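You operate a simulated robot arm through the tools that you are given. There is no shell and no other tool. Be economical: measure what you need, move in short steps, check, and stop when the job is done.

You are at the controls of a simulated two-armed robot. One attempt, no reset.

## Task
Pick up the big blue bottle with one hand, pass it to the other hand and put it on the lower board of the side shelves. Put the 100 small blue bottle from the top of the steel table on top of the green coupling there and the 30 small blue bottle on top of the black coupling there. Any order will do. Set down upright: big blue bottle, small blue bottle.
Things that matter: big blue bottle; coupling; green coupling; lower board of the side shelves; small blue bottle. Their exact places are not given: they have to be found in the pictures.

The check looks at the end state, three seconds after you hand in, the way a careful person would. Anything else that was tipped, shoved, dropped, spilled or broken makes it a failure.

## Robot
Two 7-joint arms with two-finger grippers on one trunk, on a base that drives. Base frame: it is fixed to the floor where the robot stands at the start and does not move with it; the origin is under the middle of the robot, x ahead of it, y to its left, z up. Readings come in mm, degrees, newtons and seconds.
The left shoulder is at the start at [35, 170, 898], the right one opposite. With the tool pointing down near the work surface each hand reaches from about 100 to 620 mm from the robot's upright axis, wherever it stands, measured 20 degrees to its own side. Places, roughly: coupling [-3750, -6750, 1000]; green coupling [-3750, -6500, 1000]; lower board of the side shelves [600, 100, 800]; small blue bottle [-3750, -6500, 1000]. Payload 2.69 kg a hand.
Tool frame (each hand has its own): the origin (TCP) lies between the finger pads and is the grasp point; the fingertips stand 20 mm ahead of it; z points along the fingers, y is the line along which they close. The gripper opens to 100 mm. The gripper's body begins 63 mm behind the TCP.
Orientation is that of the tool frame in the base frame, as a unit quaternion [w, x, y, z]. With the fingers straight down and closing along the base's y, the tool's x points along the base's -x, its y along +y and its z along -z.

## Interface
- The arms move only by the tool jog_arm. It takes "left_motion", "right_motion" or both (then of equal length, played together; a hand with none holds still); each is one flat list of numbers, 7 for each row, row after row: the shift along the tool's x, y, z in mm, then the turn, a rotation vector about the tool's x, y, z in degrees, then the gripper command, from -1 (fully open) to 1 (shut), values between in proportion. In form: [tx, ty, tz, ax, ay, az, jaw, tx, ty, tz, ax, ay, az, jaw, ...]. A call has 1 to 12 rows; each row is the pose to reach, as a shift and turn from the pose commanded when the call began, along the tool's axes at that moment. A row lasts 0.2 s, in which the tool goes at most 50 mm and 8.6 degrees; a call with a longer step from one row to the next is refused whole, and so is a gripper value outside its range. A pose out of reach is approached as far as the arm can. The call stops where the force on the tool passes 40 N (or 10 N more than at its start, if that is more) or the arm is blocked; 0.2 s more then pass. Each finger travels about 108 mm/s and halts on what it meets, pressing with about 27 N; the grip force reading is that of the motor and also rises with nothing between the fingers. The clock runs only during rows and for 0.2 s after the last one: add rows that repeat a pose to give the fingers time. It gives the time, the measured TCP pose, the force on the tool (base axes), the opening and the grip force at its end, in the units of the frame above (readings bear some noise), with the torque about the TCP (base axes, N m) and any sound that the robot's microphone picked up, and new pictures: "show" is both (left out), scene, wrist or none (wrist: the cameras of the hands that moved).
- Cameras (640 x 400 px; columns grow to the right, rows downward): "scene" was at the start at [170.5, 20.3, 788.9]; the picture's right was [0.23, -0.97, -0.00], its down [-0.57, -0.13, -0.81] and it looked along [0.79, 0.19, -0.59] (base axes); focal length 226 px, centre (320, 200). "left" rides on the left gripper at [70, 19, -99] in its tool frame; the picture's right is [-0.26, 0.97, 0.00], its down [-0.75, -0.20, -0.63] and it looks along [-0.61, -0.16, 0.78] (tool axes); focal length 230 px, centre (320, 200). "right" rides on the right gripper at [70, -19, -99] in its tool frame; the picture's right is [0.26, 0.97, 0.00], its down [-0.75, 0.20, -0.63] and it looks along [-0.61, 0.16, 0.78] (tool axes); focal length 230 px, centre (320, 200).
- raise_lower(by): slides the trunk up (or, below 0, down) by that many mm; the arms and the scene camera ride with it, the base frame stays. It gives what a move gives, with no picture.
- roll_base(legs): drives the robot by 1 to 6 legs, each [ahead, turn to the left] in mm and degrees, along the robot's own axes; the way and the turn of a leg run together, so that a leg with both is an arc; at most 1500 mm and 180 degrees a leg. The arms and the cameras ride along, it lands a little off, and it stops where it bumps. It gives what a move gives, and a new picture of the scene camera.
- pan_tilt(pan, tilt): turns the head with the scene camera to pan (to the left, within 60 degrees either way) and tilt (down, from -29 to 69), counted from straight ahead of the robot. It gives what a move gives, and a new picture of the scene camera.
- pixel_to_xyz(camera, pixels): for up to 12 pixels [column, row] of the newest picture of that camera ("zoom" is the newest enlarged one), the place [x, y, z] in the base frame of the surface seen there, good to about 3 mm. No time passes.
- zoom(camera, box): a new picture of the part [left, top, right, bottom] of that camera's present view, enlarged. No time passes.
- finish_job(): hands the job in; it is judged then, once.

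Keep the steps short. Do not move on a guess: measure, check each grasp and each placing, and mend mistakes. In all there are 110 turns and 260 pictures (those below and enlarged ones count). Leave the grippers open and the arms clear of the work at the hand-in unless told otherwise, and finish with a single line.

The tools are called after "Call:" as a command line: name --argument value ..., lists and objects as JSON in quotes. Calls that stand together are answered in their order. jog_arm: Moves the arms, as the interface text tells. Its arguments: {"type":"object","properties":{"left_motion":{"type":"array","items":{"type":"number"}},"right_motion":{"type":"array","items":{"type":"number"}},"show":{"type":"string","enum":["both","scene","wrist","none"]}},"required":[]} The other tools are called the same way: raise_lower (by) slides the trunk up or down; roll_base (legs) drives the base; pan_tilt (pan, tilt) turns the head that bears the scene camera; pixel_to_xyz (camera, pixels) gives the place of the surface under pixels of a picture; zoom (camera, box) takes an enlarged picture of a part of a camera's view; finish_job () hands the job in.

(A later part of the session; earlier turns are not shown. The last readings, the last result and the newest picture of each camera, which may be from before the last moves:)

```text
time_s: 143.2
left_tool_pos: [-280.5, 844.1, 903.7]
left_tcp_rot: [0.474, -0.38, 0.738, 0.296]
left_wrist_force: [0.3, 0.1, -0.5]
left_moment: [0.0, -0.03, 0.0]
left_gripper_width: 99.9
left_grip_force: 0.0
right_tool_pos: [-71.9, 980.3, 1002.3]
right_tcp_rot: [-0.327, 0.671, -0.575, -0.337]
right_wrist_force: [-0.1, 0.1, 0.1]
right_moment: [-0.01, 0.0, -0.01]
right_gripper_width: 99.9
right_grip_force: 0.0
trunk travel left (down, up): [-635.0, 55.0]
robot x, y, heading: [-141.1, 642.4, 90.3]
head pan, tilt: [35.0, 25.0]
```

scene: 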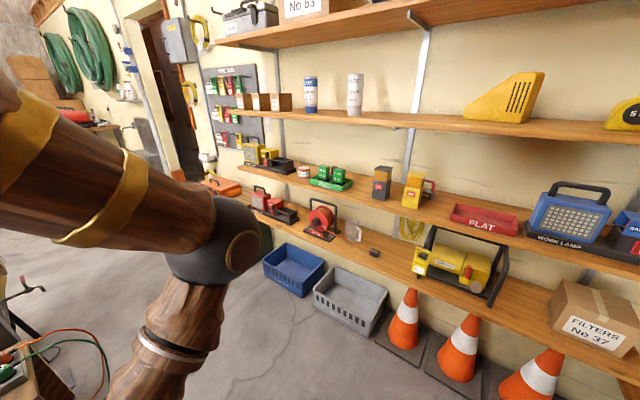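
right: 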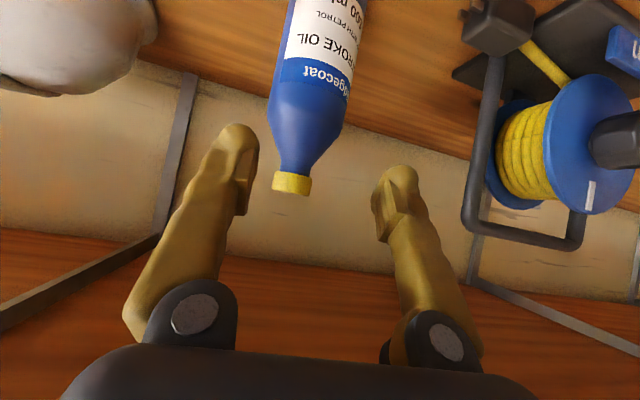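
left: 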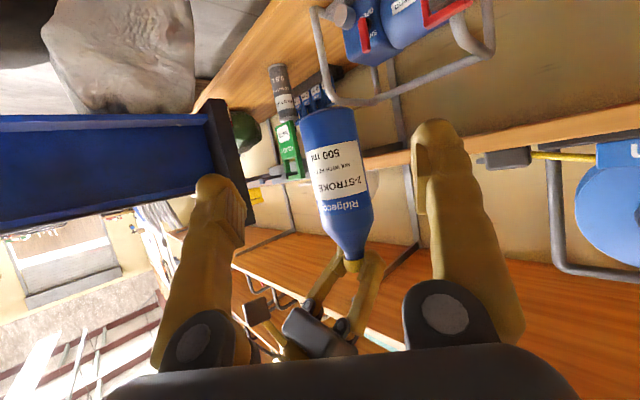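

Call:
pixel_to_xyz --camera "scene" --pixels '[[470, 290], [330, 330], [400, 345], [270, 285], [20, 350], [80, 330], [450, 375]]'

Call:
roll_base --legs '[[430, 0], [0, 88]]'

Call:
pan_tilt --pan 0 --tilt 20

```text
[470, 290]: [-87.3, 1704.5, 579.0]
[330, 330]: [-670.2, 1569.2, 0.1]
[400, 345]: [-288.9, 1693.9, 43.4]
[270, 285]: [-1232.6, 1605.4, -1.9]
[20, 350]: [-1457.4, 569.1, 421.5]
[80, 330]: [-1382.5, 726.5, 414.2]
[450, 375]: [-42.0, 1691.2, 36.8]
```

```text
time_s: 149.7
left_tool_pos: [-331.9, 931.0, 906.4]
left_tcp_rot: [-0.128, 0.784, -0.26, -0.549]
left_wrist_force: [-0.4, 0.2, 0.4]
left_moment: [0.0, 0.02, 0.01]
left_gripper_width: 100.1
left_grip_force: 0.0
right_tool_pos: [-469.0, 1148.5, 1008.4]
right_tcp_rot: [-0.002, 0.877, 0.055, -0.477]
right_wrist_force: [0.1, -1.0, 0.4]
right_moment: [0.0, 0.0, 0.03]
right_gripper_width: 100.0
right_grip_force: 0.1
trunk travel left (down, up): [-635.0, 55.0]
robot x, y, heading: [-143.4, 1076.0, 180.0]
head pan, tilt: [35.0, 25.0]
```

scene: 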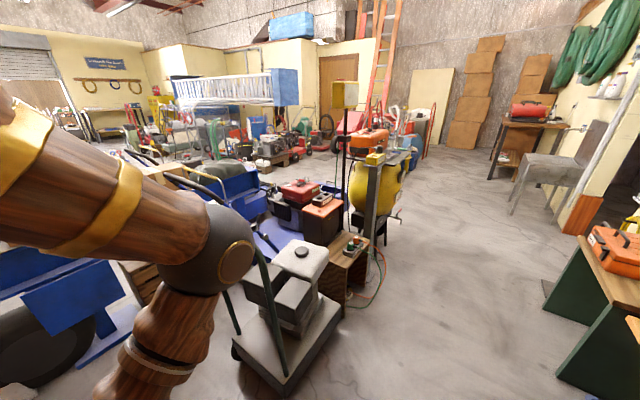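

```text
time_s: 150.7
left_tool_pos: [-316.0, 932.7, 907.2]
left_tcp_rot: [-0.128, 0.782, -0.264, -0.549]
left_wrist_force: [0.4, -0.8, 0.2]
left_moment: [0.01, 0.02, 0.01]
left_gripper_width: 100.2
left_grip_force: 0.1
right_tool_pos: [-457.6, 1155.8, 1013.5]
right_tcp_rot: [-0.008, 0.873, 0.046, -0.485]
right_wrist_force: [-0.6, -0.1, 0.5]
right_moment: [0.02, 0.0, -0.03]
right_gripper_width: 100.0
right_grip_force: 0.0
trunk travel left (down, up): [-635.0, 55.0]
robot x, y, heading: [-143.8, 1076.9, 179.8]
head pan, tilt: [0.0, 20.0]
```

scene: 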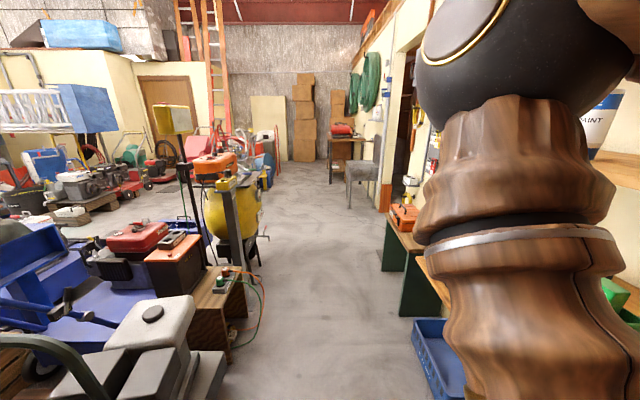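

A clear corridor ahead. I measure both sides of it.

Call:
pixel_to_xyz --camera "scene" --pixels '[[225, 385], [262, 300], [245, 335], [265, 238], [385, 265], [402, 310], [415, 330], [345, 205], [330, 178], [275, 178], [250, 205], [300, 170]]'

```text
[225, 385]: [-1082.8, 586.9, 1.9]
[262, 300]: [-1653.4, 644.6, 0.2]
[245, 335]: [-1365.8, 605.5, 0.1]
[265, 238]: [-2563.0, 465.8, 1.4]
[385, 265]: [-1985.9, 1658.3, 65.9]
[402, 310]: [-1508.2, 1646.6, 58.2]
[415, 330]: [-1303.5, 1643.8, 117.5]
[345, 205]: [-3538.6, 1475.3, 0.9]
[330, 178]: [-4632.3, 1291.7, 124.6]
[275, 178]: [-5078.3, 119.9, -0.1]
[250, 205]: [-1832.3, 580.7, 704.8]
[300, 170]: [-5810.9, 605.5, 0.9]
```

Corridor from y≈650 to 1640 is free to x≈−3500. I drive 2500 mm ahead at y≈1080 and turn left.

Call:
roll_base --legs '[[1300, 0.5], [1200, 0], [0, 70]]'

Call:
pan_tilt --pan 25 --tilt 20

```text
time_s: 166.2
left_tool_pos: [-2606.0, 842.2, 909.8]
left_tcp_rot: [0.218, 0.787, 0.237, -0.526]
left_wrist_force: [-0.7, -0.1, 0.7]
left_moment: [-0.04, -0.02, -0.01]
left_gripper_width: 100.3
left_grip_force: 0.1
right_tool_pos: [-2864.5, 784.6, 1014.3]
right_tcp_rot: [0.272, 0.689, 0.539, -0.401]
right_wrist_force: [-0.5, 0.4, -0.2]
right_moment: [0.01, 0.03, 0.03]
right_gripper_width: 100.2
right_grip_force: 0.0
trunk travel left (down, up): [-635.0, 55.0]
robot x, y, heading: [-2685.3, 1054.9, -110.2]
head pan, tilt: [0.0, 20.0]
```

scene: 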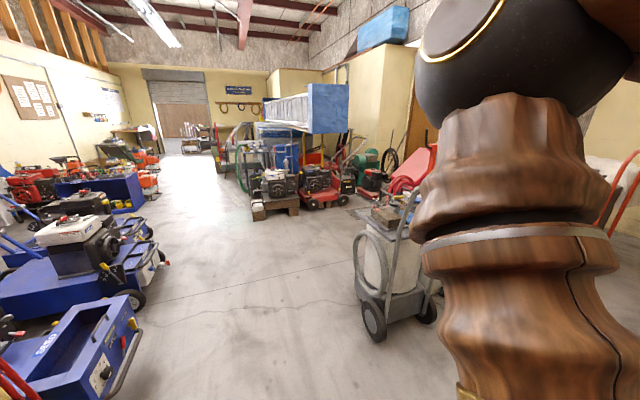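

```text
time_s: 167.1
left_tool_pos: [-2604.6, 859.8, 907.5]
left_tcp_rot: [0.21, 0.794, 0.23, -0.523]
left_wrist_force: [0.3, 0.9, -0.6]
left_moment: [0.01, 0.0, 0.0]
left_gripper_width: 99.9
left_grip_force: 0.0
right_tool_pos: [-2868.6, 798.7, 1020.0]
right_tcp_rot: [0.271, 0.69, 0.53, -0.411]
right_wrist_force: [0.0, -0.1, 0.7]
right_moment: [0.02, -0.02, -0.01]
right_gripper_width: 99.9
right_grip_force: 0.2
trunk travel left (down, up): [-635.0, 55.0]
robot x, y, heading: [-2693.3, 1054.7, -109.9]
head pan, tilt: [25.0, 20.0]
```

scene: 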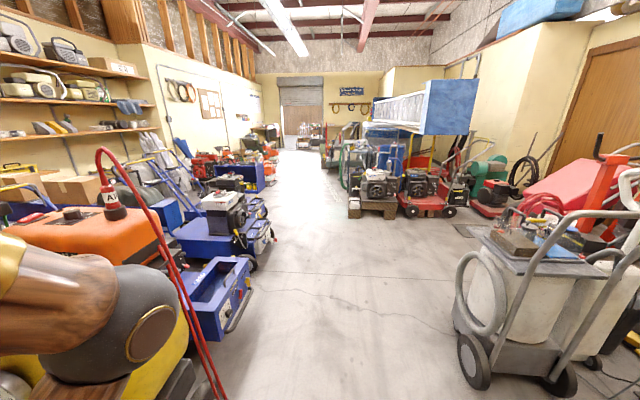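

Clear aisle toward −y. I measure its borders.

Call:
pixel_to_xyz --camera "scene" --pixels '[[465, 360], [460, 260], [240, 325], [260, 262], [352, 212], [272, 185], [330, 165], [310, 150], [180, 345], [130, 240], [300, 260], [345, 180]]'

Call:
zoom --camera "scene" --box '[240, 90, 440, 215]'

```text
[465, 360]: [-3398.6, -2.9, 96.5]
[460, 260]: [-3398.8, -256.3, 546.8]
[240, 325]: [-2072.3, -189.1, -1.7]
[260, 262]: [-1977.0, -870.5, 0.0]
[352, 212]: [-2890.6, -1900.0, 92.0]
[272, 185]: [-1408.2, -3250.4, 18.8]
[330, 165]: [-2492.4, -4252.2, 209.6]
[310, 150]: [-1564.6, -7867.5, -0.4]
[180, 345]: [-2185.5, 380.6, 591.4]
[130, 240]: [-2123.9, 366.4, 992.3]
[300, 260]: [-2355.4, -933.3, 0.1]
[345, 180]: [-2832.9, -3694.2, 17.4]
```

```text
3.20 times, centred on (340, 152) of scene
```

zoom: 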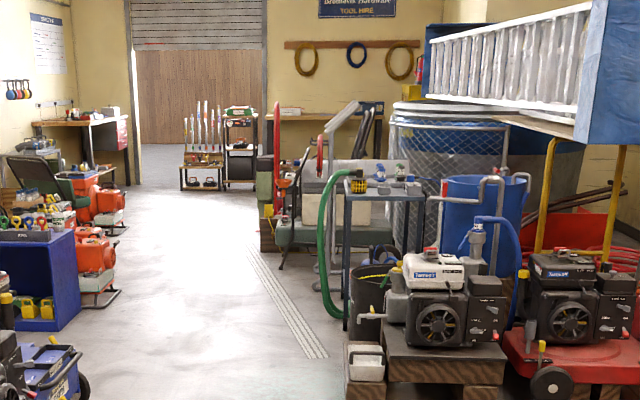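

I drive down the aisle: heading −90°, then shift a bit to x≈−2430 to pass the engine pallets.

Call:
roll_base --legs '[[0, 20], [1450, 0], [0, 10], [1450, 0]]'

```text
time_s: 182.8
left_tool_pos: [-2266.0, -1944.2, 907.5]
left_tcp_rot: [0.337, 0.708, 0.425, -0.452]
left_wrist_force: [0.0, 1.2, -0.1]
left_moment: [0.01, 0.02, 0.02]
left_gripper_width: 100.0
left_grip_force: 0.1
right_tool_pos: [-2465.4, -2129.9, 1018.7]
right_tcp_rot: [0.366, 0.533, 0.688, -0.329]
right_wrist_force: [-0.3, 0.1, 0.2]
right_moment: [0.0, 0.01, 0.01]
right_gripper_width: 100.0
right_grip_force: 0.0
trunk travel left (down, up): [-635.0, 55.0]
robot x, y, heading: [-2440.4, -1819.9, -80.3]
head pan, tilt: [25.0, 20.0]
```

scene: 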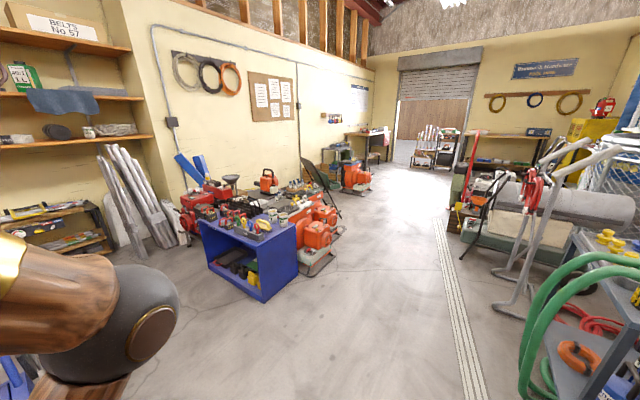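

I measure the table at right and the far tables.

Call:
pixel_to_xyz --camera "scene" --pixels '[[610, 240], [530, 330], [500, 285], [460, 232], [330, 265], [340, 215], [520, 138], [585, 130], [440, 190], [490, 162], [300, 290], [420, 160]]'

Call:
pan_tilt --pan -15 --tilt 15

```text
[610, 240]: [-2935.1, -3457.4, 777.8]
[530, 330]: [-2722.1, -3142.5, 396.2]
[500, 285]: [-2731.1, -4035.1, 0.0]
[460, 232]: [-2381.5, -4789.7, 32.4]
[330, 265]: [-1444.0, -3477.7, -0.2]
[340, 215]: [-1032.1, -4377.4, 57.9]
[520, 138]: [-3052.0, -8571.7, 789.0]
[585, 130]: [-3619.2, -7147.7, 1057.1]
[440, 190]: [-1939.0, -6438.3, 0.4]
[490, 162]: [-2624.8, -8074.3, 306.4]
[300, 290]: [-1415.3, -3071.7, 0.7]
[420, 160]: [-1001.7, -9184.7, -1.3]
```

```text
time_s: 183.9
left_tool_pos: [-2271.9, -1926.8, 903.8]
left_tcp_rot: [0.327, 0.718, 0.42, -0.449]
left_wrist_force: [-0.7, -0.6, 0.0]
left_moment: [-0.01, 0.02, -0.01]
left_gripper_width: 100.2
left_grip_force: 0.0
right_tool_pos: [-2474.9, -2119.2, 1022.9]
right_tcp_rot: [0.368, 0.535, 0.68, -0.339]
right_wrist_force: [0.7, 0.0, -0.4]
right_moment: [-0.01, 0.01, -0.01]
right_gripper_width: 100.1
right_grip_force: 0.0
trunk travel left (down, up): [-635.0, 55.0]
robot x, y, heading: [-2441.4, -1818.0, -80.5]
head pan, tilt: [-15.0, 15.0]
```

scene: 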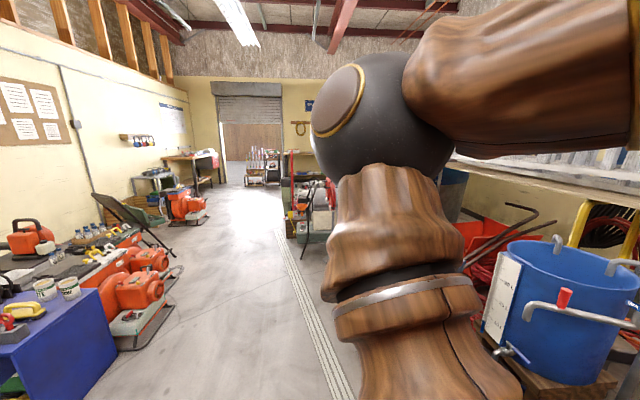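

I proceed: 3000 mm ahead at −80°, then 900 mm at −90°, and then look to the right.

Call:
roll_base --legs '[[1500, 0], [1500, 0], [0, -10], [900, 0], [0, -40]]'

Call:
pan_tilt --pan 15 --tilt 20

```text
time_s: 201.5
left_tool_pos: [-1860.4, -5329.0, 908.6]
left_tcp_rot: [0.28, 0.757, 0.326, -0.492]
left_wrist_force: [5.5, 1.1, 0.7]
left_moment: [0.04, 0.17, -0.37]
left_gripper_width: 100.0
left_grip_force: 0.1
right_tool_pos: [-2113.0, -5449.1, 1019.0]
right_tcp_rot: [0.312, 0.625, 0.607, -0.378]
right_wrist_force: [-0.6, -0.3, 0.4]
right_moment: [0.0, -0.03, 0.06]
right_gripper_width: 99.8
right_grip_force: 0.1
trunk travel left (down, up): [-635.0, 55.0]
robot x, y, heading: [-1982.9, -5170.0, -102.1]
head pan, tilt: [-15.0, 15.0]
stopped in leg 4: the robot was blocked; the commanded pose is now the measured one
```

scene: 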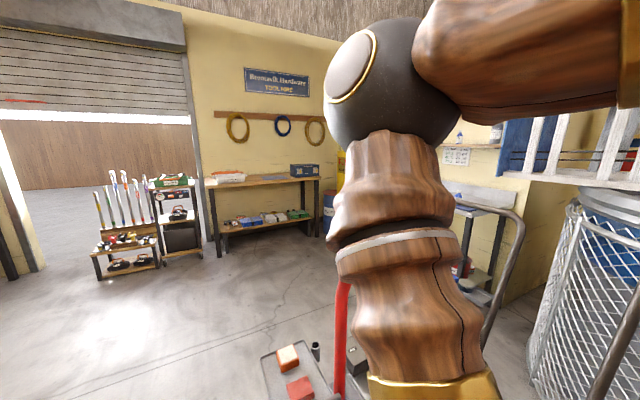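

```text
time_s: 202.4
left_tool_pos: [-1860.3, -5322.8, 909.6]
left_tcp_rot: [0.278, 0.757, 0.322, -0.496]
left_wrist_force: [0.1, 0.7, -0.4]
left_moment: [0.0, -0.01, 0.03]
left_gripper_width: 100.0
left_grip_force: 0.1
right_tool_pos: [-2114.1, -5444.1, 1020.7]
right_tcp_rot: [0.313, 0.625, 0.607, -0.379]
right_wrist_force: [0.8, -0.4, 0.4]
right_moment: [-0.03, -0.01, -0.01]
right_gripper_width: 99.8
right_grip_force: 0.1
trunk travel left (down, up): [-635.0, 55.0]
robot x, y, heading: [-1981.1, -5171.1, -102.1]
head pan, tilt: [15.0, 20.0]
```

scene: 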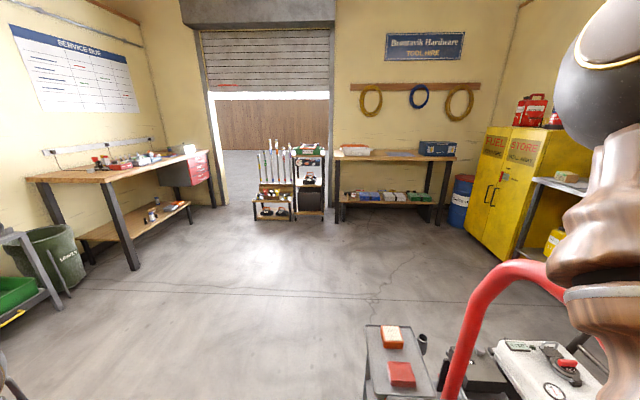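

The base was stopped by something at front-right: a cart tray at about (400,370). The steel table seems to be at right beside the yellow cabinet. I measure.

Call:
pixel_to_xyz --camera "scene" --pixels '[[368, 328], [368, 390], [425, 380], [500, 350], [470, 300], [540, 185], [520, 240], [565, 180], [590, 260], [470, 230], [330, 330], [490, 150]]'

Call:
pan_tilt --pan -30 --tilt 30

```text
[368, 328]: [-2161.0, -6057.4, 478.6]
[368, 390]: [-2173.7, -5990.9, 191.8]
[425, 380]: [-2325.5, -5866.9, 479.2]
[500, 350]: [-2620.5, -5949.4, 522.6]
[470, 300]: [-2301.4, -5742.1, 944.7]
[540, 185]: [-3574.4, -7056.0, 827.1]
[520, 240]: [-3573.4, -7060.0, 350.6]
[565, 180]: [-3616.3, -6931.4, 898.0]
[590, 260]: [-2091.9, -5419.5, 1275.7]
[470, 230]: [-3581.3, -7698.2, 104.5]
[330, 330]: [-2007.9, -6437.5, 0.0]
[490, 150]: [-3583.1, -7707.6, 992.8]
```

```text
time_s: 203.6
left_tool_pos: [-1861.9, -5324.0, 909.9]
left_tcp_rot: [0.278, 0.756, 0.322, -0.497]
left_wrist_force: [-0.4, 0.0, -0.8]
left_moment: [0.05, 0.01, 0.0]
left_gripper_width: 99.8
left_grip_force: 0.2
right_tool_pos: [-2112.8, -5445.8, 1019.6]
right_tcp_rot: [0.313, 0.625, 0.607, -0.378]
right_wrist_force: [-0.2, -0.2, -0.1]
right_moment: [0.03, 0.0, -0.02]
right_gripper_width: 100.0
right_grip_force: 0.0
trunk travel left (down, up): [-635.0, 55.0]
robot x, y, heading: [-1981.7, -5171.9, -102.1]
head pan, tilt: [-30.0, 30.0]
```

scene: 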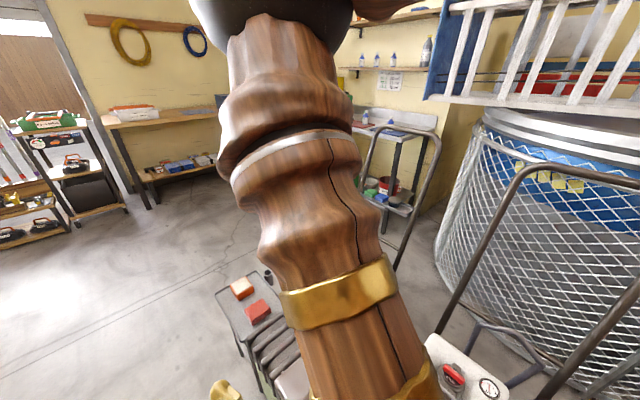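

The table with blue-capped bottles is seen at (368,118). A machine beside the base at right must be what stopped it. I back off, swing left to x≈−1690 and pass the cart to y≈−6600.

Call:
roll_base --legs '[[-250, 0], [0, 30], [800, 0], [0, -18], [900, 0]]'

```text
time_s: 216.2
left_tool_pos: [-1509.9, -6721.6, 909.6]
left_tcp_rot: [0.332, 0.716, 0.406, -0.461]
left_wrist_force: [0.7, 0.4, -0.1]
left_moment: [-0.01, -0.01, 0.0]
left_gripper_width: 100.0
left_grip_force: 0.1
right_tool_pos: [-1728.1, -6896.4, 1019.2]
right_tcp_rot: [0.353, 0.552, 0.675, -0.34]
right_wrist_force: [0.5, -0.5, 0.1]
right_moment: [0.02, 0.03, -0.01]
right_gripper_width: 99.9
right_grip_force: 0.0
trunk travel left (down, up): [-635.0, 55.0]
robot x, y, heading: [-1664.5, -6597.1, -89.0]
head pan, tilt: [-30.0, 30.0]
```

scene: 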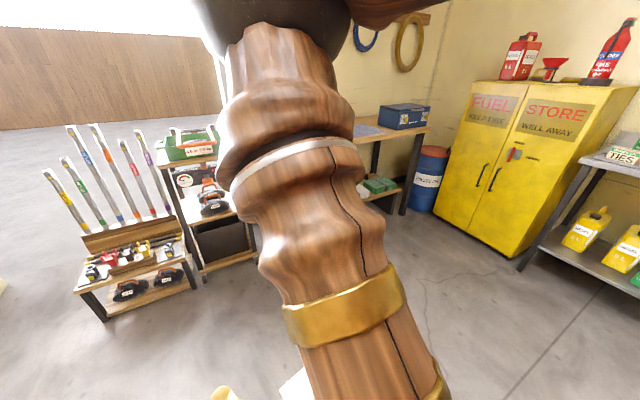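

Now I turn right to face the steel table.

Call:
roll_base --legs '[[0, -90]]'

Call:
pan_tilt --pan 10 --tilt 18

```text
time_s: 220.6
left_tool_pos: [-1773.9, -6749.8, 912.6]
left_tcp_rot: [-0.091, 0.788, -0.223, -0.566]
left_wrist_force: [0.1, -0.6, 0.3]
left_moment: [0.02, 0.02, -0.02]
left_gripper_width: 99.7
left_grip_force: 0.0
right_tool_pos: [-1953.9, -6529.5, 1024.7]
right_tcp_rot: [0.004, 0.86, 0.078, -0.505]
right_wrist_force: [0.0, -0.6, -0.1]
right_moment: [0.03, 0.04, 0.03]
right_gripper_width: 99.9
right_grip_force: 0.1
trunk travel left (down, up): [-635.0, 55.0]
robot x, y, heading: [-1662.8, -6604.3, -179.4]
head pan, tilt: [-30.0, 30.0]
```

scene: 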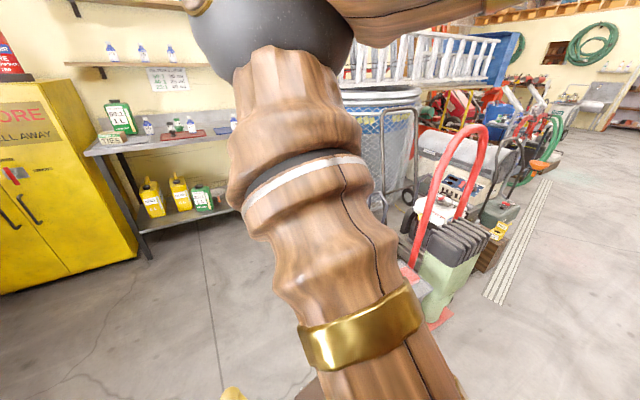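

```text
time_s: 221.6
left_tool_pos: [-1758.4, -6748.3, 912.2]
left_tcp_rot: [-0.094, 0.785, -0.227, -0.568]
left_wrist_force: [0.4, -0.3, 0.7]
left_moment: [0.01, -0.01, 0.01]
left_gripper_width: 99.9
left_grip_force: 0.0
right_tool_pos: [-1952.8, -6519.4, 1030.3]
right_tcp_rot: [-0.011, 0.848, 0.071, -0.524]
right_wrist_force: [0.4, -1.0, 0.9]
right_moment: [-0.01, 0.0, 0.02]
right_gripper_width: 99.9
right_grip_force: 0.2
trunk travel left (down, up): [-635.0, 55.0]
robot x, y, heading: [-1664.1, -6603.5, -179.5]
head pan, tilt: [10.0, 18.0]
```

scene: 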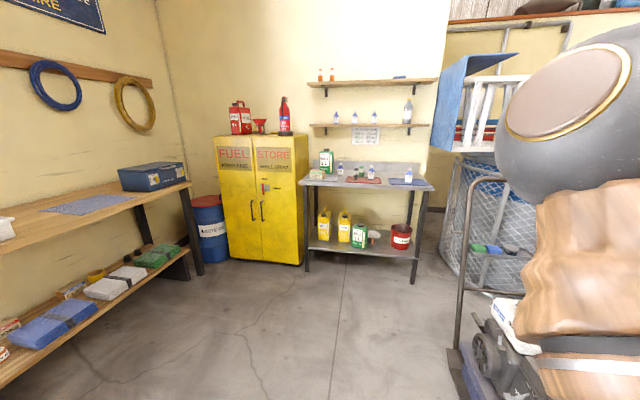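

The steel table is in clear view. I zoom in on its top and measure.

Call:
zoom --camera "scene" --box '[290, 90, 450, 200]'

Call:
pixel_to_xyz --camera "scene" --pixels '[[303, 186], [430, 188], [372, 188], [340, 176], [371, 172], [360, 178], [408, 180], [415, 283], [310, 270], [362, 118], [470, 380], [340, 300]]'

```text
3.64 times, centred on (370, 145) of scene
```

zoom: 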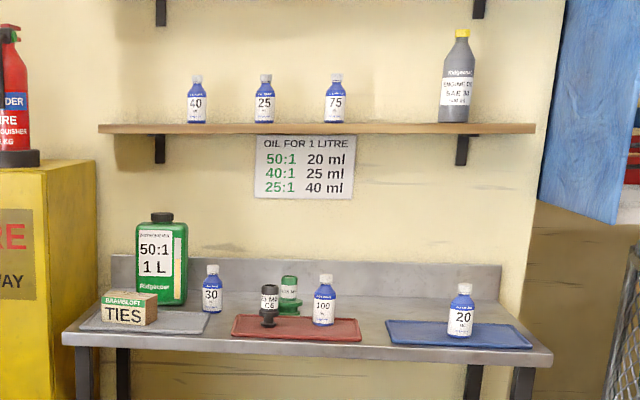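

```text
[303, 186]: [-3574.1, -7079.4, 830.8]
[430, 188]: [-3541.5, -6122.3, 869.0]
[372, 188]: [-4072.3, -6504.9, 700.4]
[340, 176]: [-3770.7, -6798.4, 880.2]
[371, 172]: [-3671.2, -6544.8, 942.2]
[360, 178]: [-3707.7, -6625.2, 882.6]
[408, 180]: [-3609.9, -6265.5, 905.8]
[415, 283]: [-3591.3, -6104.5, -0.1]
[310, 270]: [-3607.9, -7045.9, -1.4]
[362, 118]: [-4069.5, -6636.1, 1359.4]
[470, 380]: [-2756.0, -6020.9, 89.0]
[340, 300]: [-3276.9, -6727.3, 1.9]
```

The 30, 100 bottles and the black and green couplings are on the table (top z≈870). I drive closer to (−2900,−6500).

Call:
roll_base --legs '[[0, -5.3], [1240, 0], [0, 4.8]]'

Call:
pan_tilt --pan 8 --tilt 28

Call:
zoom --camera "scene" --box '[220, 130, 420, 255]'

```text
time_s: 228.9
left_tool_pos: [-3000.0, -6644.6, 915.1]
left_tcp_rot: [-0.092, 0.782, -0.226, -0.574]
left_wrist_force: [0.6, 0.5, 0.5]
left_moment: [0.01, 0.0, 0.0]
left_gripper_width: 99.9
left_grip_force: 0.0
right_tool_pos: [-3187.8, -6414.6, 1028.5]
right_tcp_rot: [-0.01, 0.85, 0.064, -0.523]
right_wrist_force: [0.1, 0.0, 0.8]
right_moment: [0.0, -0.02, 0.01]
right_gripper_width: 100.1
right_grip_force: 0.0
trunk travel left (down, up): [-635.0, 55.0]
robot x, y, heading: [-2904.3, -6497.4, -179.8]
head pan, tilt: [10.0, 18.0]
```

scene: 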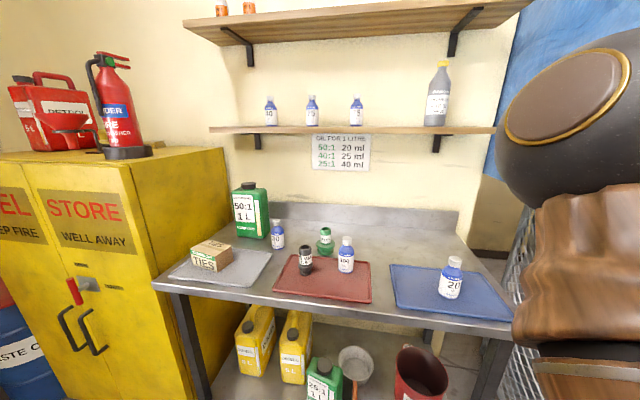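

```text
time_s: 229.6
left_tool_pos: [-2983.2, -6641.5, 914.9]
left_tcp_rot: [-0.095, 0.78, -0.232, -0.573]
left_wrist_force: [0.2, 0.1, -0.4]
left_moment: [0.04, -0.02, 0.04]
left_gripper_width: 99.9
left_grip_force: 0.0
right_tool_pos: [-3179.9, -6409.7, 1026.3]
right_tcp_rot: [-0.02, 0.849, 0.057, -0.525]
right_wrist_force: [-0.9, -0.2, 0.7]
right_moment: [-0.01, -0.02, 0.01]
right_gripper_width: 99.9
right_grip_force: 0.0
trunk travel left (down, up): [-635.0, 55.0]
robot x, y, heading: [-2903.2, -6494.3, -179.9]
head pan, tilt: [8.0, 28.0]
```

scene: 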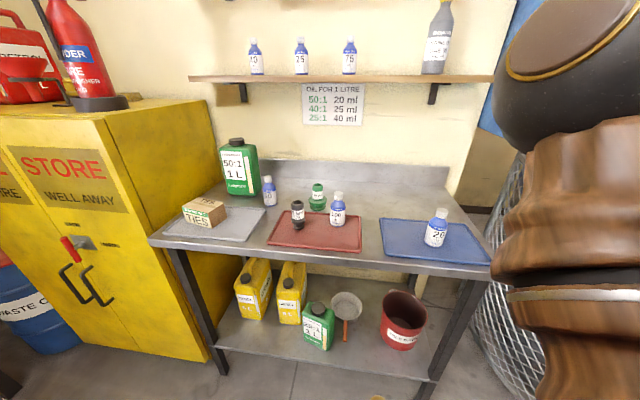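

```text
3.20 times, centred on (320, 192) of scene
```

zoom: 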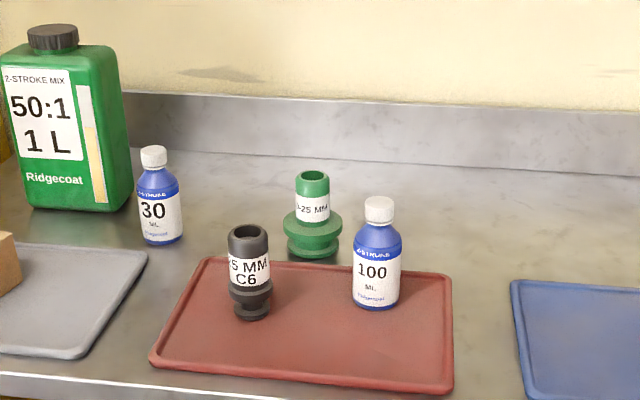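

Call:
pixel_to_xyz --camera "zoom" --pixels '[[379, 200], [362, 212], [396, 212], [352, 260], [401, 262], [375, 305], [376, 235], [248, 232], [229, 240], [268, 240], [252, 315], [250, 270]]'

Call:
pixel_to_xyz --camera "zoom" --pixels '[[312, 185], [296, 178], [328, 178], [312, 173], [285, 225], [342, 225], [312, 256], [153, 150], [138, 200], [182, 205], [162, 243], [152, 165]]'

Call:
pixel_to_xyz --camera "zoom" --pixels '[[200, 280], [430, 290], [170, 360], [440, 380], [300, 390], [300, 360], [350, 240], [220, 230], [60, 200], [100, 160]]'

```text
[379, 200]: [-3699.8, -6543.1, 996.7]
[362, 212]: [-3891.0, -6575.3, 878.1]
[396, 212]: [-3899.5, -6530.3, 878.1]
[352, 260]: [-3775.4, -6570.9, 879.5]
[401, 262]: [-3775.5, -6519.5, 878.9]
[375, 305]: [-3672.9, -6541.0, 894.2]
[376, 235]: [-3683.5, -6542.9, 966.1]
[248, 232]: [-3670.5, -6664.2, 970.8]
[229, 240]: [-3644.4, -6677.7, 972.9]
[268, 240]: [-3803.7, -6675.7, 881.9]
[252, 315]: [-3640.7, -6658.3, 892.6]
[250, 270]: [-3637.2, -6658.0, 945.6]
```

```text
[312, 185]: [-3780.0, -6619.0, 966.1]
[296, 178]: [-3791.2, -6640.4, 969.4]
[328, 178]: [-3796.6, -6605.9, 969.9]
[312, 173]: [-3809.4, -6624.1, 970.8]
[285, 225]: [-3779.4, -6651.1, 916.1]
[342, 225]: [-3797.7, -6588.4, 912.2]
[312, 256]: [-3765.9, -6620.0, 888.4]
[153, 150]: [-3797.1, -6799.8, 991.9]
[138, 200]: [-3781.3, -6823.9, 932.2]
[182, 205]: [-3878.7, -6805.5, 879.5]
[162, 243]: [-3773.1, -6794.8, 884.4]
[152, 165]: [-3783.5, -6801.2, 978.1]
```

```text
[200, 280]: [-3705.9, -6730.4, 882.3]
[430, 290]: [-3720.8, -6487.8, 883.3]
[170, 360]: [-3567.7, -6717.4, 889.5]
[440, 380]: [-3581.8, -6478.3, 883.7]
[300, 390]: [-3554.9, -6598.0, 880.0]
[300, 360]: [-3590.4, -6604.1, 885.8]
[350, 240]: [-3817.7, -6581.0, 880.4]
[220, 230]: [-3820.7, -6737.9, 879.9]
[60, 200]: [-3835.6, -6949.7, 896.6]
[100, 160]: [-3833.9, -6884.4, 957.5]
```

Measured: table top z=880, tray 886. The 100 bottle is at (−3697,−6543), the 30 at (−3797,−6800), both about 48 mm wide and 112 tall. The green coupling top centre is ≈(−3795,−6622,970) and the black ≈(−3659,−6661,972). I orient the left hand straight ahead, pitched 30°, and bring it forward.

Call:
jog_arm --left_motion '[-11.5, 25.3, 31.8, -3.85, 2.07, -2.98, -1, -22.9, 50.5, 63.7, -7.7, 4.1, -6, -1, -34.4, 75.8, 95.5, -11.6, 6.2, -9, -1, -45.8, 101, 127.3, -15.4, 8.3, -11.9, -1, -57.3, 126.3, 159, -19.3, 10.3, -14.9, -1, -68.7, 151.6, 191, -23.1, 12.4, -17.9, -1, -68.7, 151.6, 191, -23.1, 12.4, -17.9, -1]' --show "wrist"

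Call:
raise_lower --by -100

```text
time_s: 231.2
left_tool_pos: [-3234.2, -6685.9, 939.1]
left_tcp_rot: [0.003, 0.862, 0.01, -0.506]
left_wrist_force: [0.3, -0.8, 0.8]
left_moment: [0.03, 0.01, 0.02]
left_gripper_width: 100.1
left_grip_force: 0.1
right_tool_pos: [-3179.6, -6408.8, 1024.0]
right_tcp_rot: [-0.02, 0.85, 0.057, -0.523]
right_wrist_force: [0.9, -0.6, -0.4]
right_moment: [0.03, 0.02, 0.01]
right_gripper_width: 99.7
right_grip_force: 0.1
trunk travel left (down, up): [-635.0, 55.0]
robot x, y, heading: [-2900.7, -6500.7, -179.7]
head pan, tilt: [8.0, 28.0]
```

left: 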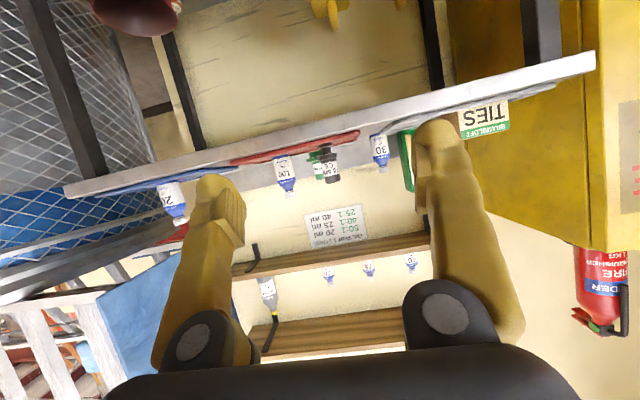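

```text
time_s: 232.6
left_tool_pos: [-3234.0, -6684.8, 838.3]
left_tcp_rot: [0.003, 0.862, 0.008, -0.506]
left_wrist_force: [0.2, 0.9, -0.8]
left_moment: [0.01, -0.01, 0.03]
left_gripper_width: 100.2
left_grip_force: 0.1
right_tool_pos: [-3177.5, -6408.2, 924.7]
right_tcp_rot: [-0.019, 0.85, 0.058, -0.523]
right_wrist_force: [-1.2, -0.3, -0.3]
right_moment: [0.02, 0.02, -0.04]
right_gripper_width: 100.0
right_grip_force: 0.1
trunk travel left (down, up): [-535.0, 155.0]
robot x, y, heading: [-2903.1, -6498.0, -180.1]
head pan, tilt: [8.0, 28.0]
```

Drive 250 mm ahead to x≈−3150 (hands stay short of the table).

Call:
roll_base --legs '[[245, 0]]'

Call:
zoom --camera "scene" --box '[180, 160, 420, 310]'

```text
time_s: 234.3
left_tool_pos: [-3473.6, -6685.5, 838.3]
left_tcp_rot: [0.003, 0.863, 0.008, -0.505]
left_wrist_force: [-0.2, -0.4, -0.2]
left_moment: [-0.01, 0.0, -0.01]
left_gripper_width: 99.9
left_grip_force: 0.1
right_tool_pos: [-3418.8, -6408.8, 924.4]
right_tcp_rot: [-0.019, 0.851, 0.057, -0.522]
right_wrist_force: [-0.6, -0.3, -0.3]
right_moment: [0.01, -0.01, 0.03]
right_gripper_width: 100.1
right_grip_force: 0.1
trunk travel left (down, up): [-535.0, 155.0]
robot x, y, heading: [-3140.7, -6497.0, -179.6]
head pan, tilt: [8.0, 28.0]
```

scene: 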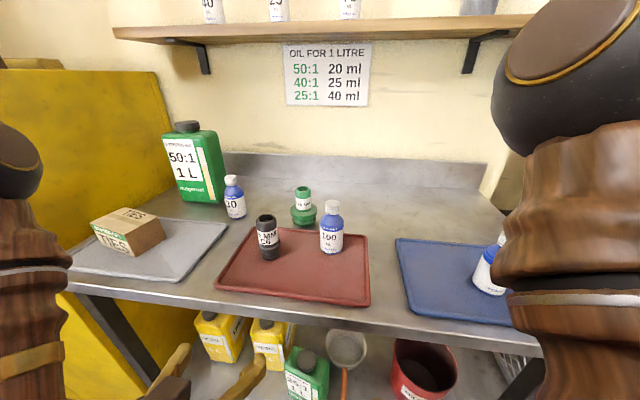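

```text
2.67 times, centred on (300, 235) of scene
```

zoom: 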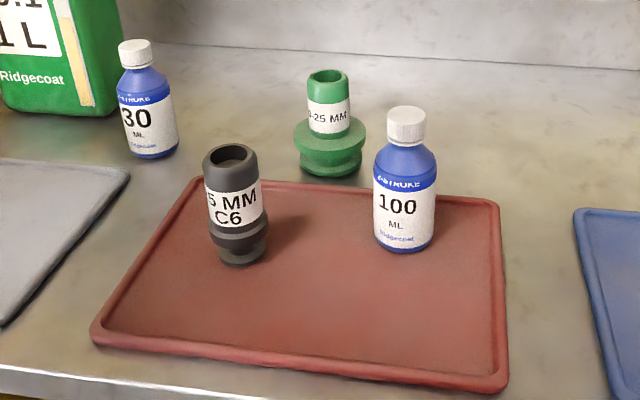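

I re-measure everything in this closer view.

Call:
pixel_to_xyz --camera "zoom" --pixels '[[406, 112], [406, 130], [375, 200], [433, 205], [404, 225], [404, 245], [231, 148], [204, 158], [257, 157], [230, 172], [232, 152], [232, 240]]'

Call:
pixel_to_xyz --camera "zoom" --pixels '[[328, 70], [308, 78], [348, 78], [328, 85], [328, 105], [300, 140], [360, 140], [330, 172], [134, 44], [150, 115], [150, 155], [120, 100]]'

Call:
pixel_to_xyz --camera "scene" --pixels '[[165, 240], [150, 245], [320, 35], [320, 20], [205, 70], [225, 190], [345, 10], [130, 255]]'

```text
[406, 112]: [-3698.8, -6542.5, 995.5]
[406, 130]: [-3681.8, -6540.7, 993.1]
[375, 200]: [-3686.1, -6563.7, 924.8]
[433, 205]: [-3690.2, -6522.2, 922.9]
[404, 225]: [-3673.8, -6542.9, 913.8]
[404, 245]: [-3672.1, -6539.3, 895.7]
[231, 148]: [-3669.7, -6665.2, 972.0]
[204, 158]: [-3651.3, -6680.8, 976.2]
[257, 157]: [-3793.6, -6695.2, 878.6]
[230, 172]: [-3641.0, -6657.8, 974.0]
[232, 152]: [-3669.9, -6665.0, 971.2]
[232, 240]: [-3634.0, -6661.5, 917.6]
```

```text
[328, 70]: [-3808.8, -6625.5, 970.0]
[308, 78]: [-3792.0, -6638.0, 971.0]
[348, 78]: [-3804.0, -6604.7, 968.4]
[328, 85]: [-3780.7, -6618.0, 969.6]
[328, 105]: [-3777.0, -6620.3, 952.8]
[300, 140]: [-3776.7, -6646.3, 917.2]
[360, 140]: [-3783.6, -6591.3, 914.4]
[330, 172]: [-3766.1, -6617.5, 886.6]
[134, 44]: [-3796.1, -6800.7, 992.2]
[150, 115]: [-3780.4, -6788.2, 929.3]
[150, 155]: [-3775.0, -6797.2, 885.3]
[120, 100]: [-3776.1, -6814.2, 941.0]
```

```text
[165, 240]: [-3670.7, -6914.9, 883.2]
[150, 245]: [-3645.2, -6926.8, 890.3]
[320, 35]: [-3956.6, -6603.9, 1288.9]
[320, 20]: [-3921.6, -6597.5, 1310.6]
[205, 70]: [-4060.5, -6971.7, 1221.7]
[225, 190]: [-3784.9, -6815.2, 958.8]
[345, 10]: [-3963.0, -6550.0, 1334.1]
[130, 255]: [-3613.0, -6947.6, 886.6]
```

Measurements agree: 100 bottle at (−3697,−6542), green top centre at (−3795,−6621,970), black at (−3657,−6661,973), 30 bottle at (−3797,−6799). I move the right hand down and to the right to give room, and the left up and over to a pre-grasp in front of the 100 bottle.

Call:
jog_arm --left_motion '[-42.7, 0, -24, 0, 0, 0, -0.4, -85.5, 0, -48, 0, 0, 0, -0.4, -85.5, 0, -48, 0, 0, 0, -0.4, -93, -36, -34, 0, 0, 0, -0.4, -101, -72, -20, 0, 0, 0, -0.4, -109, -108, -6, 0, 0, 0, -0.4, -116.7, -144.6, 7.7, 0, 0, 0, -0.4, -116.7, -144.6, 7.7, 0, 0, 0, -0.4]' --right_motion '[26, -30, 10.5, 0, 0, 0, -1, 52, -60, 21, 0, 0, 0, -1, 78, -90, 31.5, 0, 0, 0, -1, 103.8, -120, 42, 0, 0, 0, -1, 103.8, -120, 42, 0, 0, 0, -1, 103.8, -120, 42, 0, 0, 0, -1, 103.8, -120, 42, 0, 0, 0, -1, 103.8, -120, 42, 0, 0, 0, -1]'

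```text
time_s: 236.1
left_tool_pos: [-3525.4, -6542.7, 943.2]
left_tcp_rot: [0.002, 0.858, 0.008, -0.513]
left_wrist_force: [0.5, -0.3, 0.1]
left_moment: [-0.01, 0.01, 0.01]
left_gripper_width: 69.9
left_grip_force: 0.1
right_tool_pos: [-3405.3, -6349.4, 832.6]
right_tcp_rot: [-0.041, 0.846, 0.06, -0.528]
right_wrist_force: [0.5, -0.1, -0.3]
right_moment: [0.01, -0.01, 0.0]
right_gripper_width: 99.8
right_grip_force: 0.1
right hand out of reach, approached as far as the arm can: row 1, 2, 3, 4, 5, 6, 7, 8
trunk travel left (down, up): [-535.0, 155.0]
robot x, y, heading: [-3140.1, -6498.6, -180.1]
head pan, tilt: [8.0, 28.0]
```

scene: 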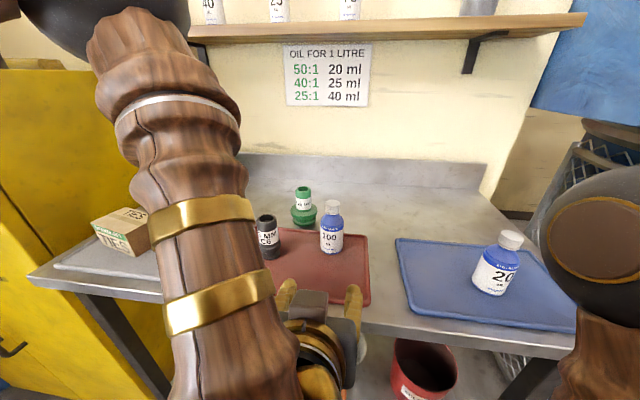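
right: 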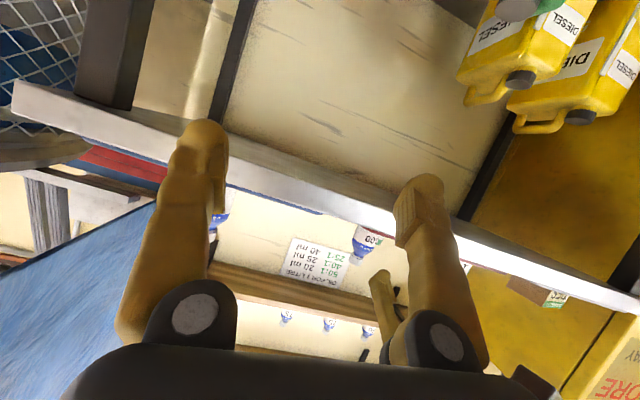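
left: 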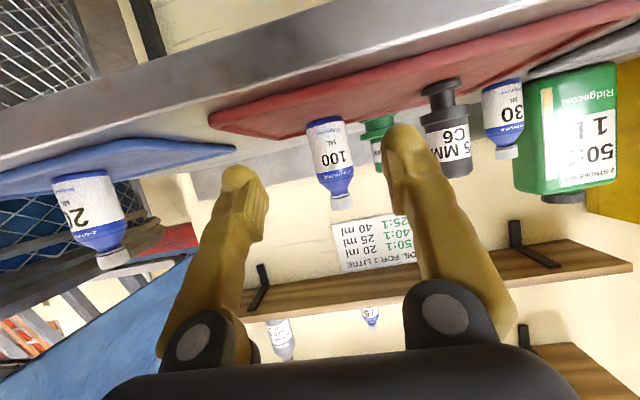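

Left hand lined up at y −6543. I advance 169 mm to the bottle, down to z≈931.

Call:
jog_arm --left_motion '[-14, -0.8, 31, 0, 0, 0, -0.4, -28, -1.5, 62, 0, 0, 0, -0.4, -42, -2.2, 93, 0, 0, 0, -0.4, -56, -3, 124, 0, 0, 0, -0.4, -69.5, -3.7, 154.4, 0, 0, 0, -0.4, -69.5, -3.7, 154.4, 0, 0, 0, -0.4]'

```text
time_s: 237.5
left_tool_pos: [-3694.0, -6542.7, 931.0]
left_tcp_rot: [0.003, 0.858, 0.008, -0.513]
left_wrist_force: [0.4, -1.0, 0.6]
left_moment: [-0.03, -0.05, -0.02]
left_gripper_width: 70.2
left_grip_force: 0.1
right_tool_pos: [-3405.2, -6348.4, 833.5]
right_tcp_rot: [-0.041, 0.847, 0.06, -0.527]
right_wrist_force: [-0.2, 0.2, -0.5]
right_moment: [0.02, 0.02, 0.02]
right_gripper_width: 100.0
right_grip_force: 0.1
trunk travel left (down, up): [-535.0, 155.0]
robot x, y, heading: [-3142.3, -6499.1, -179.6]
head pan, tilt: [8.0, 28.0]
```

scene: 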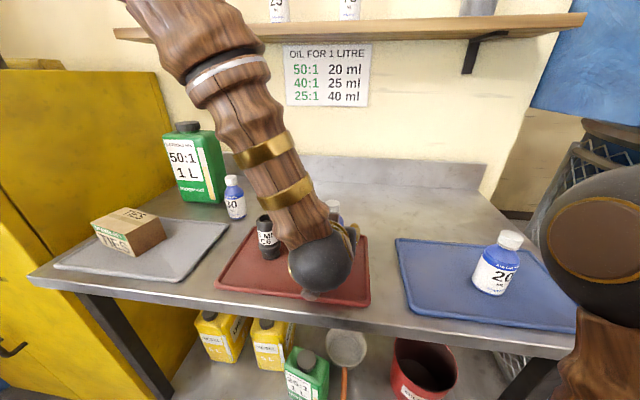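
left: 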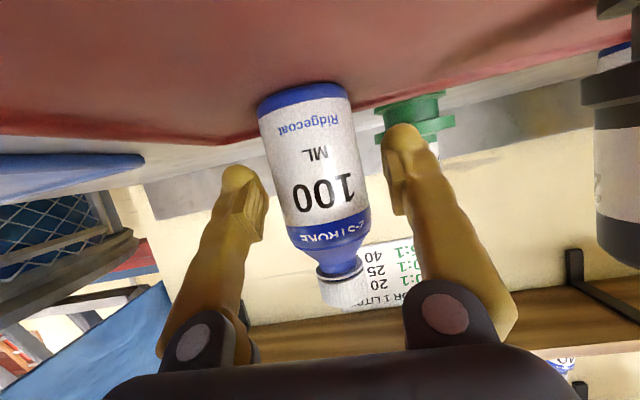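

Centred. Closing on the 100 bottle.

Call:
jog_arm --left_motion '[0, 0, 0, 0, 0, 0, 0, 0, 0, 0, 0, 0, 0, 0.4, 0, 0, 0, 0, 0, 0, 1, 0, 0, 0, 0, 0, 0, 1]' --show "wrist"

```text
time_s: 238.5
left_tool_pos: [-3693.0, -6543.0, 930.4]
left_tcp_rot: [0.003, 0.859, 0.008, -0.513]
left_wrist_force: [0.2, -0.9, 0.4]
left_moment: [0.0, -0.01, -0.02]
left_gripper_width: 44.5
left_grip_force: 26.7
right_tool_pos: [-3407.0, -6349.0, 832.8]
right_tcp_rot: [-0.041, 0.847, 0.06, -0.527]
right_wrist_force: [0.2, -0.6, 0.1]
right_moment: [0.0, 0.01, 0.03]
right_gripper_width: 100.1
right_grip_force: 0.0
trunk travel left (down, up): [-535.0, 155.0]
robot x, y, heading: [-3143.8, -6498.7, -180.0]
head pan, tilt: [8.0, 28.0]
```

left: 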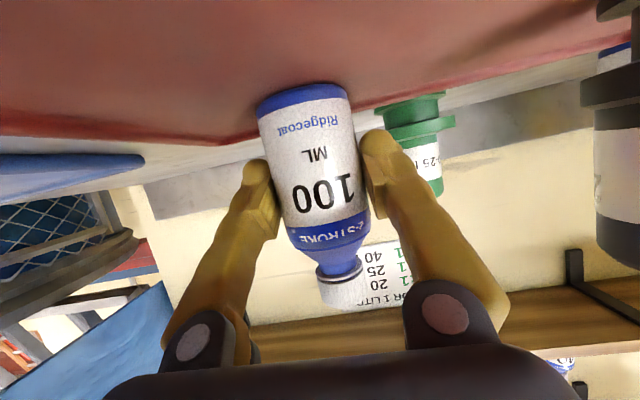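

Gripped (44.5 mm). I lift straight up 106 mm, then move over the green coupling while turning 25° about the vertical, so the camera stays clear of the black coupling.

Call:
jog_arm --left_motion '[-31, 0, -16.7, 0, 0, 0, 1, -62, 0, -33.4, 0, 0, 0, 1, -93.3, 0, -50, 0, 0, 0, 1, -93.3, 0, -50, -7.3, 0, -3.9, 1, -103, 19, -28, -14.6, 0, -7.8, 1, -115, 38, -6, -22, 0, -11.8, 1, -128, 57, 16, -22, 0, -11.8, 1, -141.1, 76.6, 38, -22, 0, -11.8, 1, -141.1, 76.6, 38, -22, 0, -11.8, 1]'

```text
time_s: 240.5
left_tool_pos: [-3793.2, -6621.0, 1038.4]
left_tcp_rot: [0.114, 0.836, 0.193, -0.5]
left_wrist_force: [0.5, 0.1, -0.2]
left_moment: [0.01, 0.03, 0.01]
left_gripper_width: 0.1
left_grip_force: 27.0
right_tool_pos: [-3405.7, -6348.4, 832.9]
right_tcp_rot: [-0.04, 0.847, 0.061, -0.527]
right_wrist_force: [-0.9, -0.7, 0.7]
right_moment: [0.03, 0.03, 0.03]
right_gripper_width: 100.0
right_grip_force: 0.0
trunk travel left (down, up): [-535.0, 155.0]
robot x, y, heading: [-3144.2, -6499.3, -179.5]
head pan, tilt: [8.0, 28.0]
```

scene: 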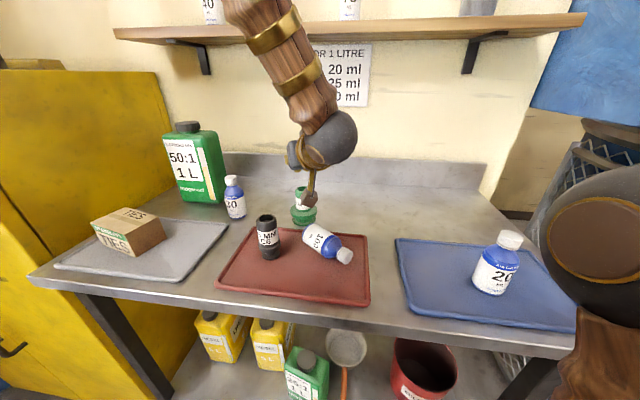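
left: 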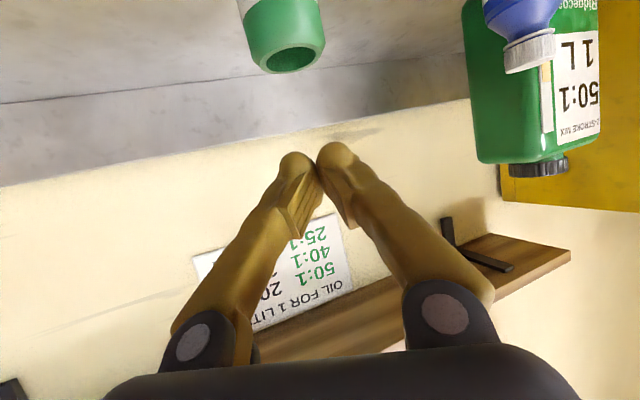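

The bottle slipped out and lies on the tray, so I must mend this. First I look at it closely.

Call:
zoom --camera "scene" --box '[220, 180, 400, 310]'

Call:
pixel_to_xyz --camera "zoom" --pixels '[[440, 270], [432, 250], [448, 283], [420, 250], [405, 238], [360, 205], [310, 170], [300, 190], [320, 160], [340, 230], [380, 260], [370, 190]]'

```text
3.08 times, centred on (310, 245) of scene
```

zoom: 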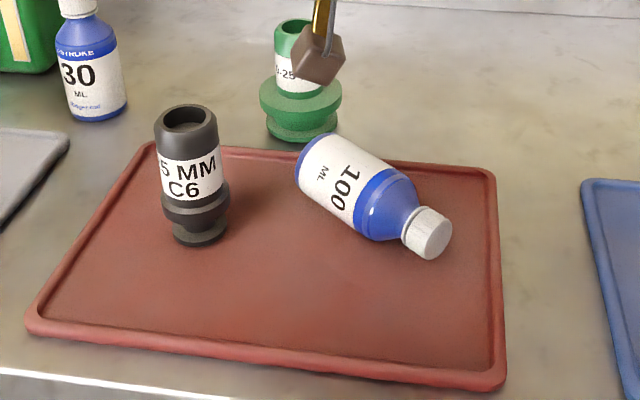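

```text
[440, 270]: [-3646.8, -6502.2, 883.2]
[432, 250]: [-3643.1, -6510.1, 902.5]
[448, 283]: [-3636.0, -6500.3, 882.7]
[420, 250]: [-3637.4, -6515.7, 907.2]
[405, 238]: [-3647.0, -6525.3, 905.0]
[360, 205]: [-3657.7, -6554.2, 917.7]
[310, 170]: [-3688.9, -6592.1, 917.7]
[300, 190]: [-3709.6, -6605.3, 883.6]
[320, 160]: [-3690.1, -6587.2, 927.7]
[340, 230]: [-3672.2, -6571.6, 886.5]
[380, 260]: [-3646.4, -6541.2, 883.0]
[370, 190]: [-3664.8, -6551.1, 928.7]
```

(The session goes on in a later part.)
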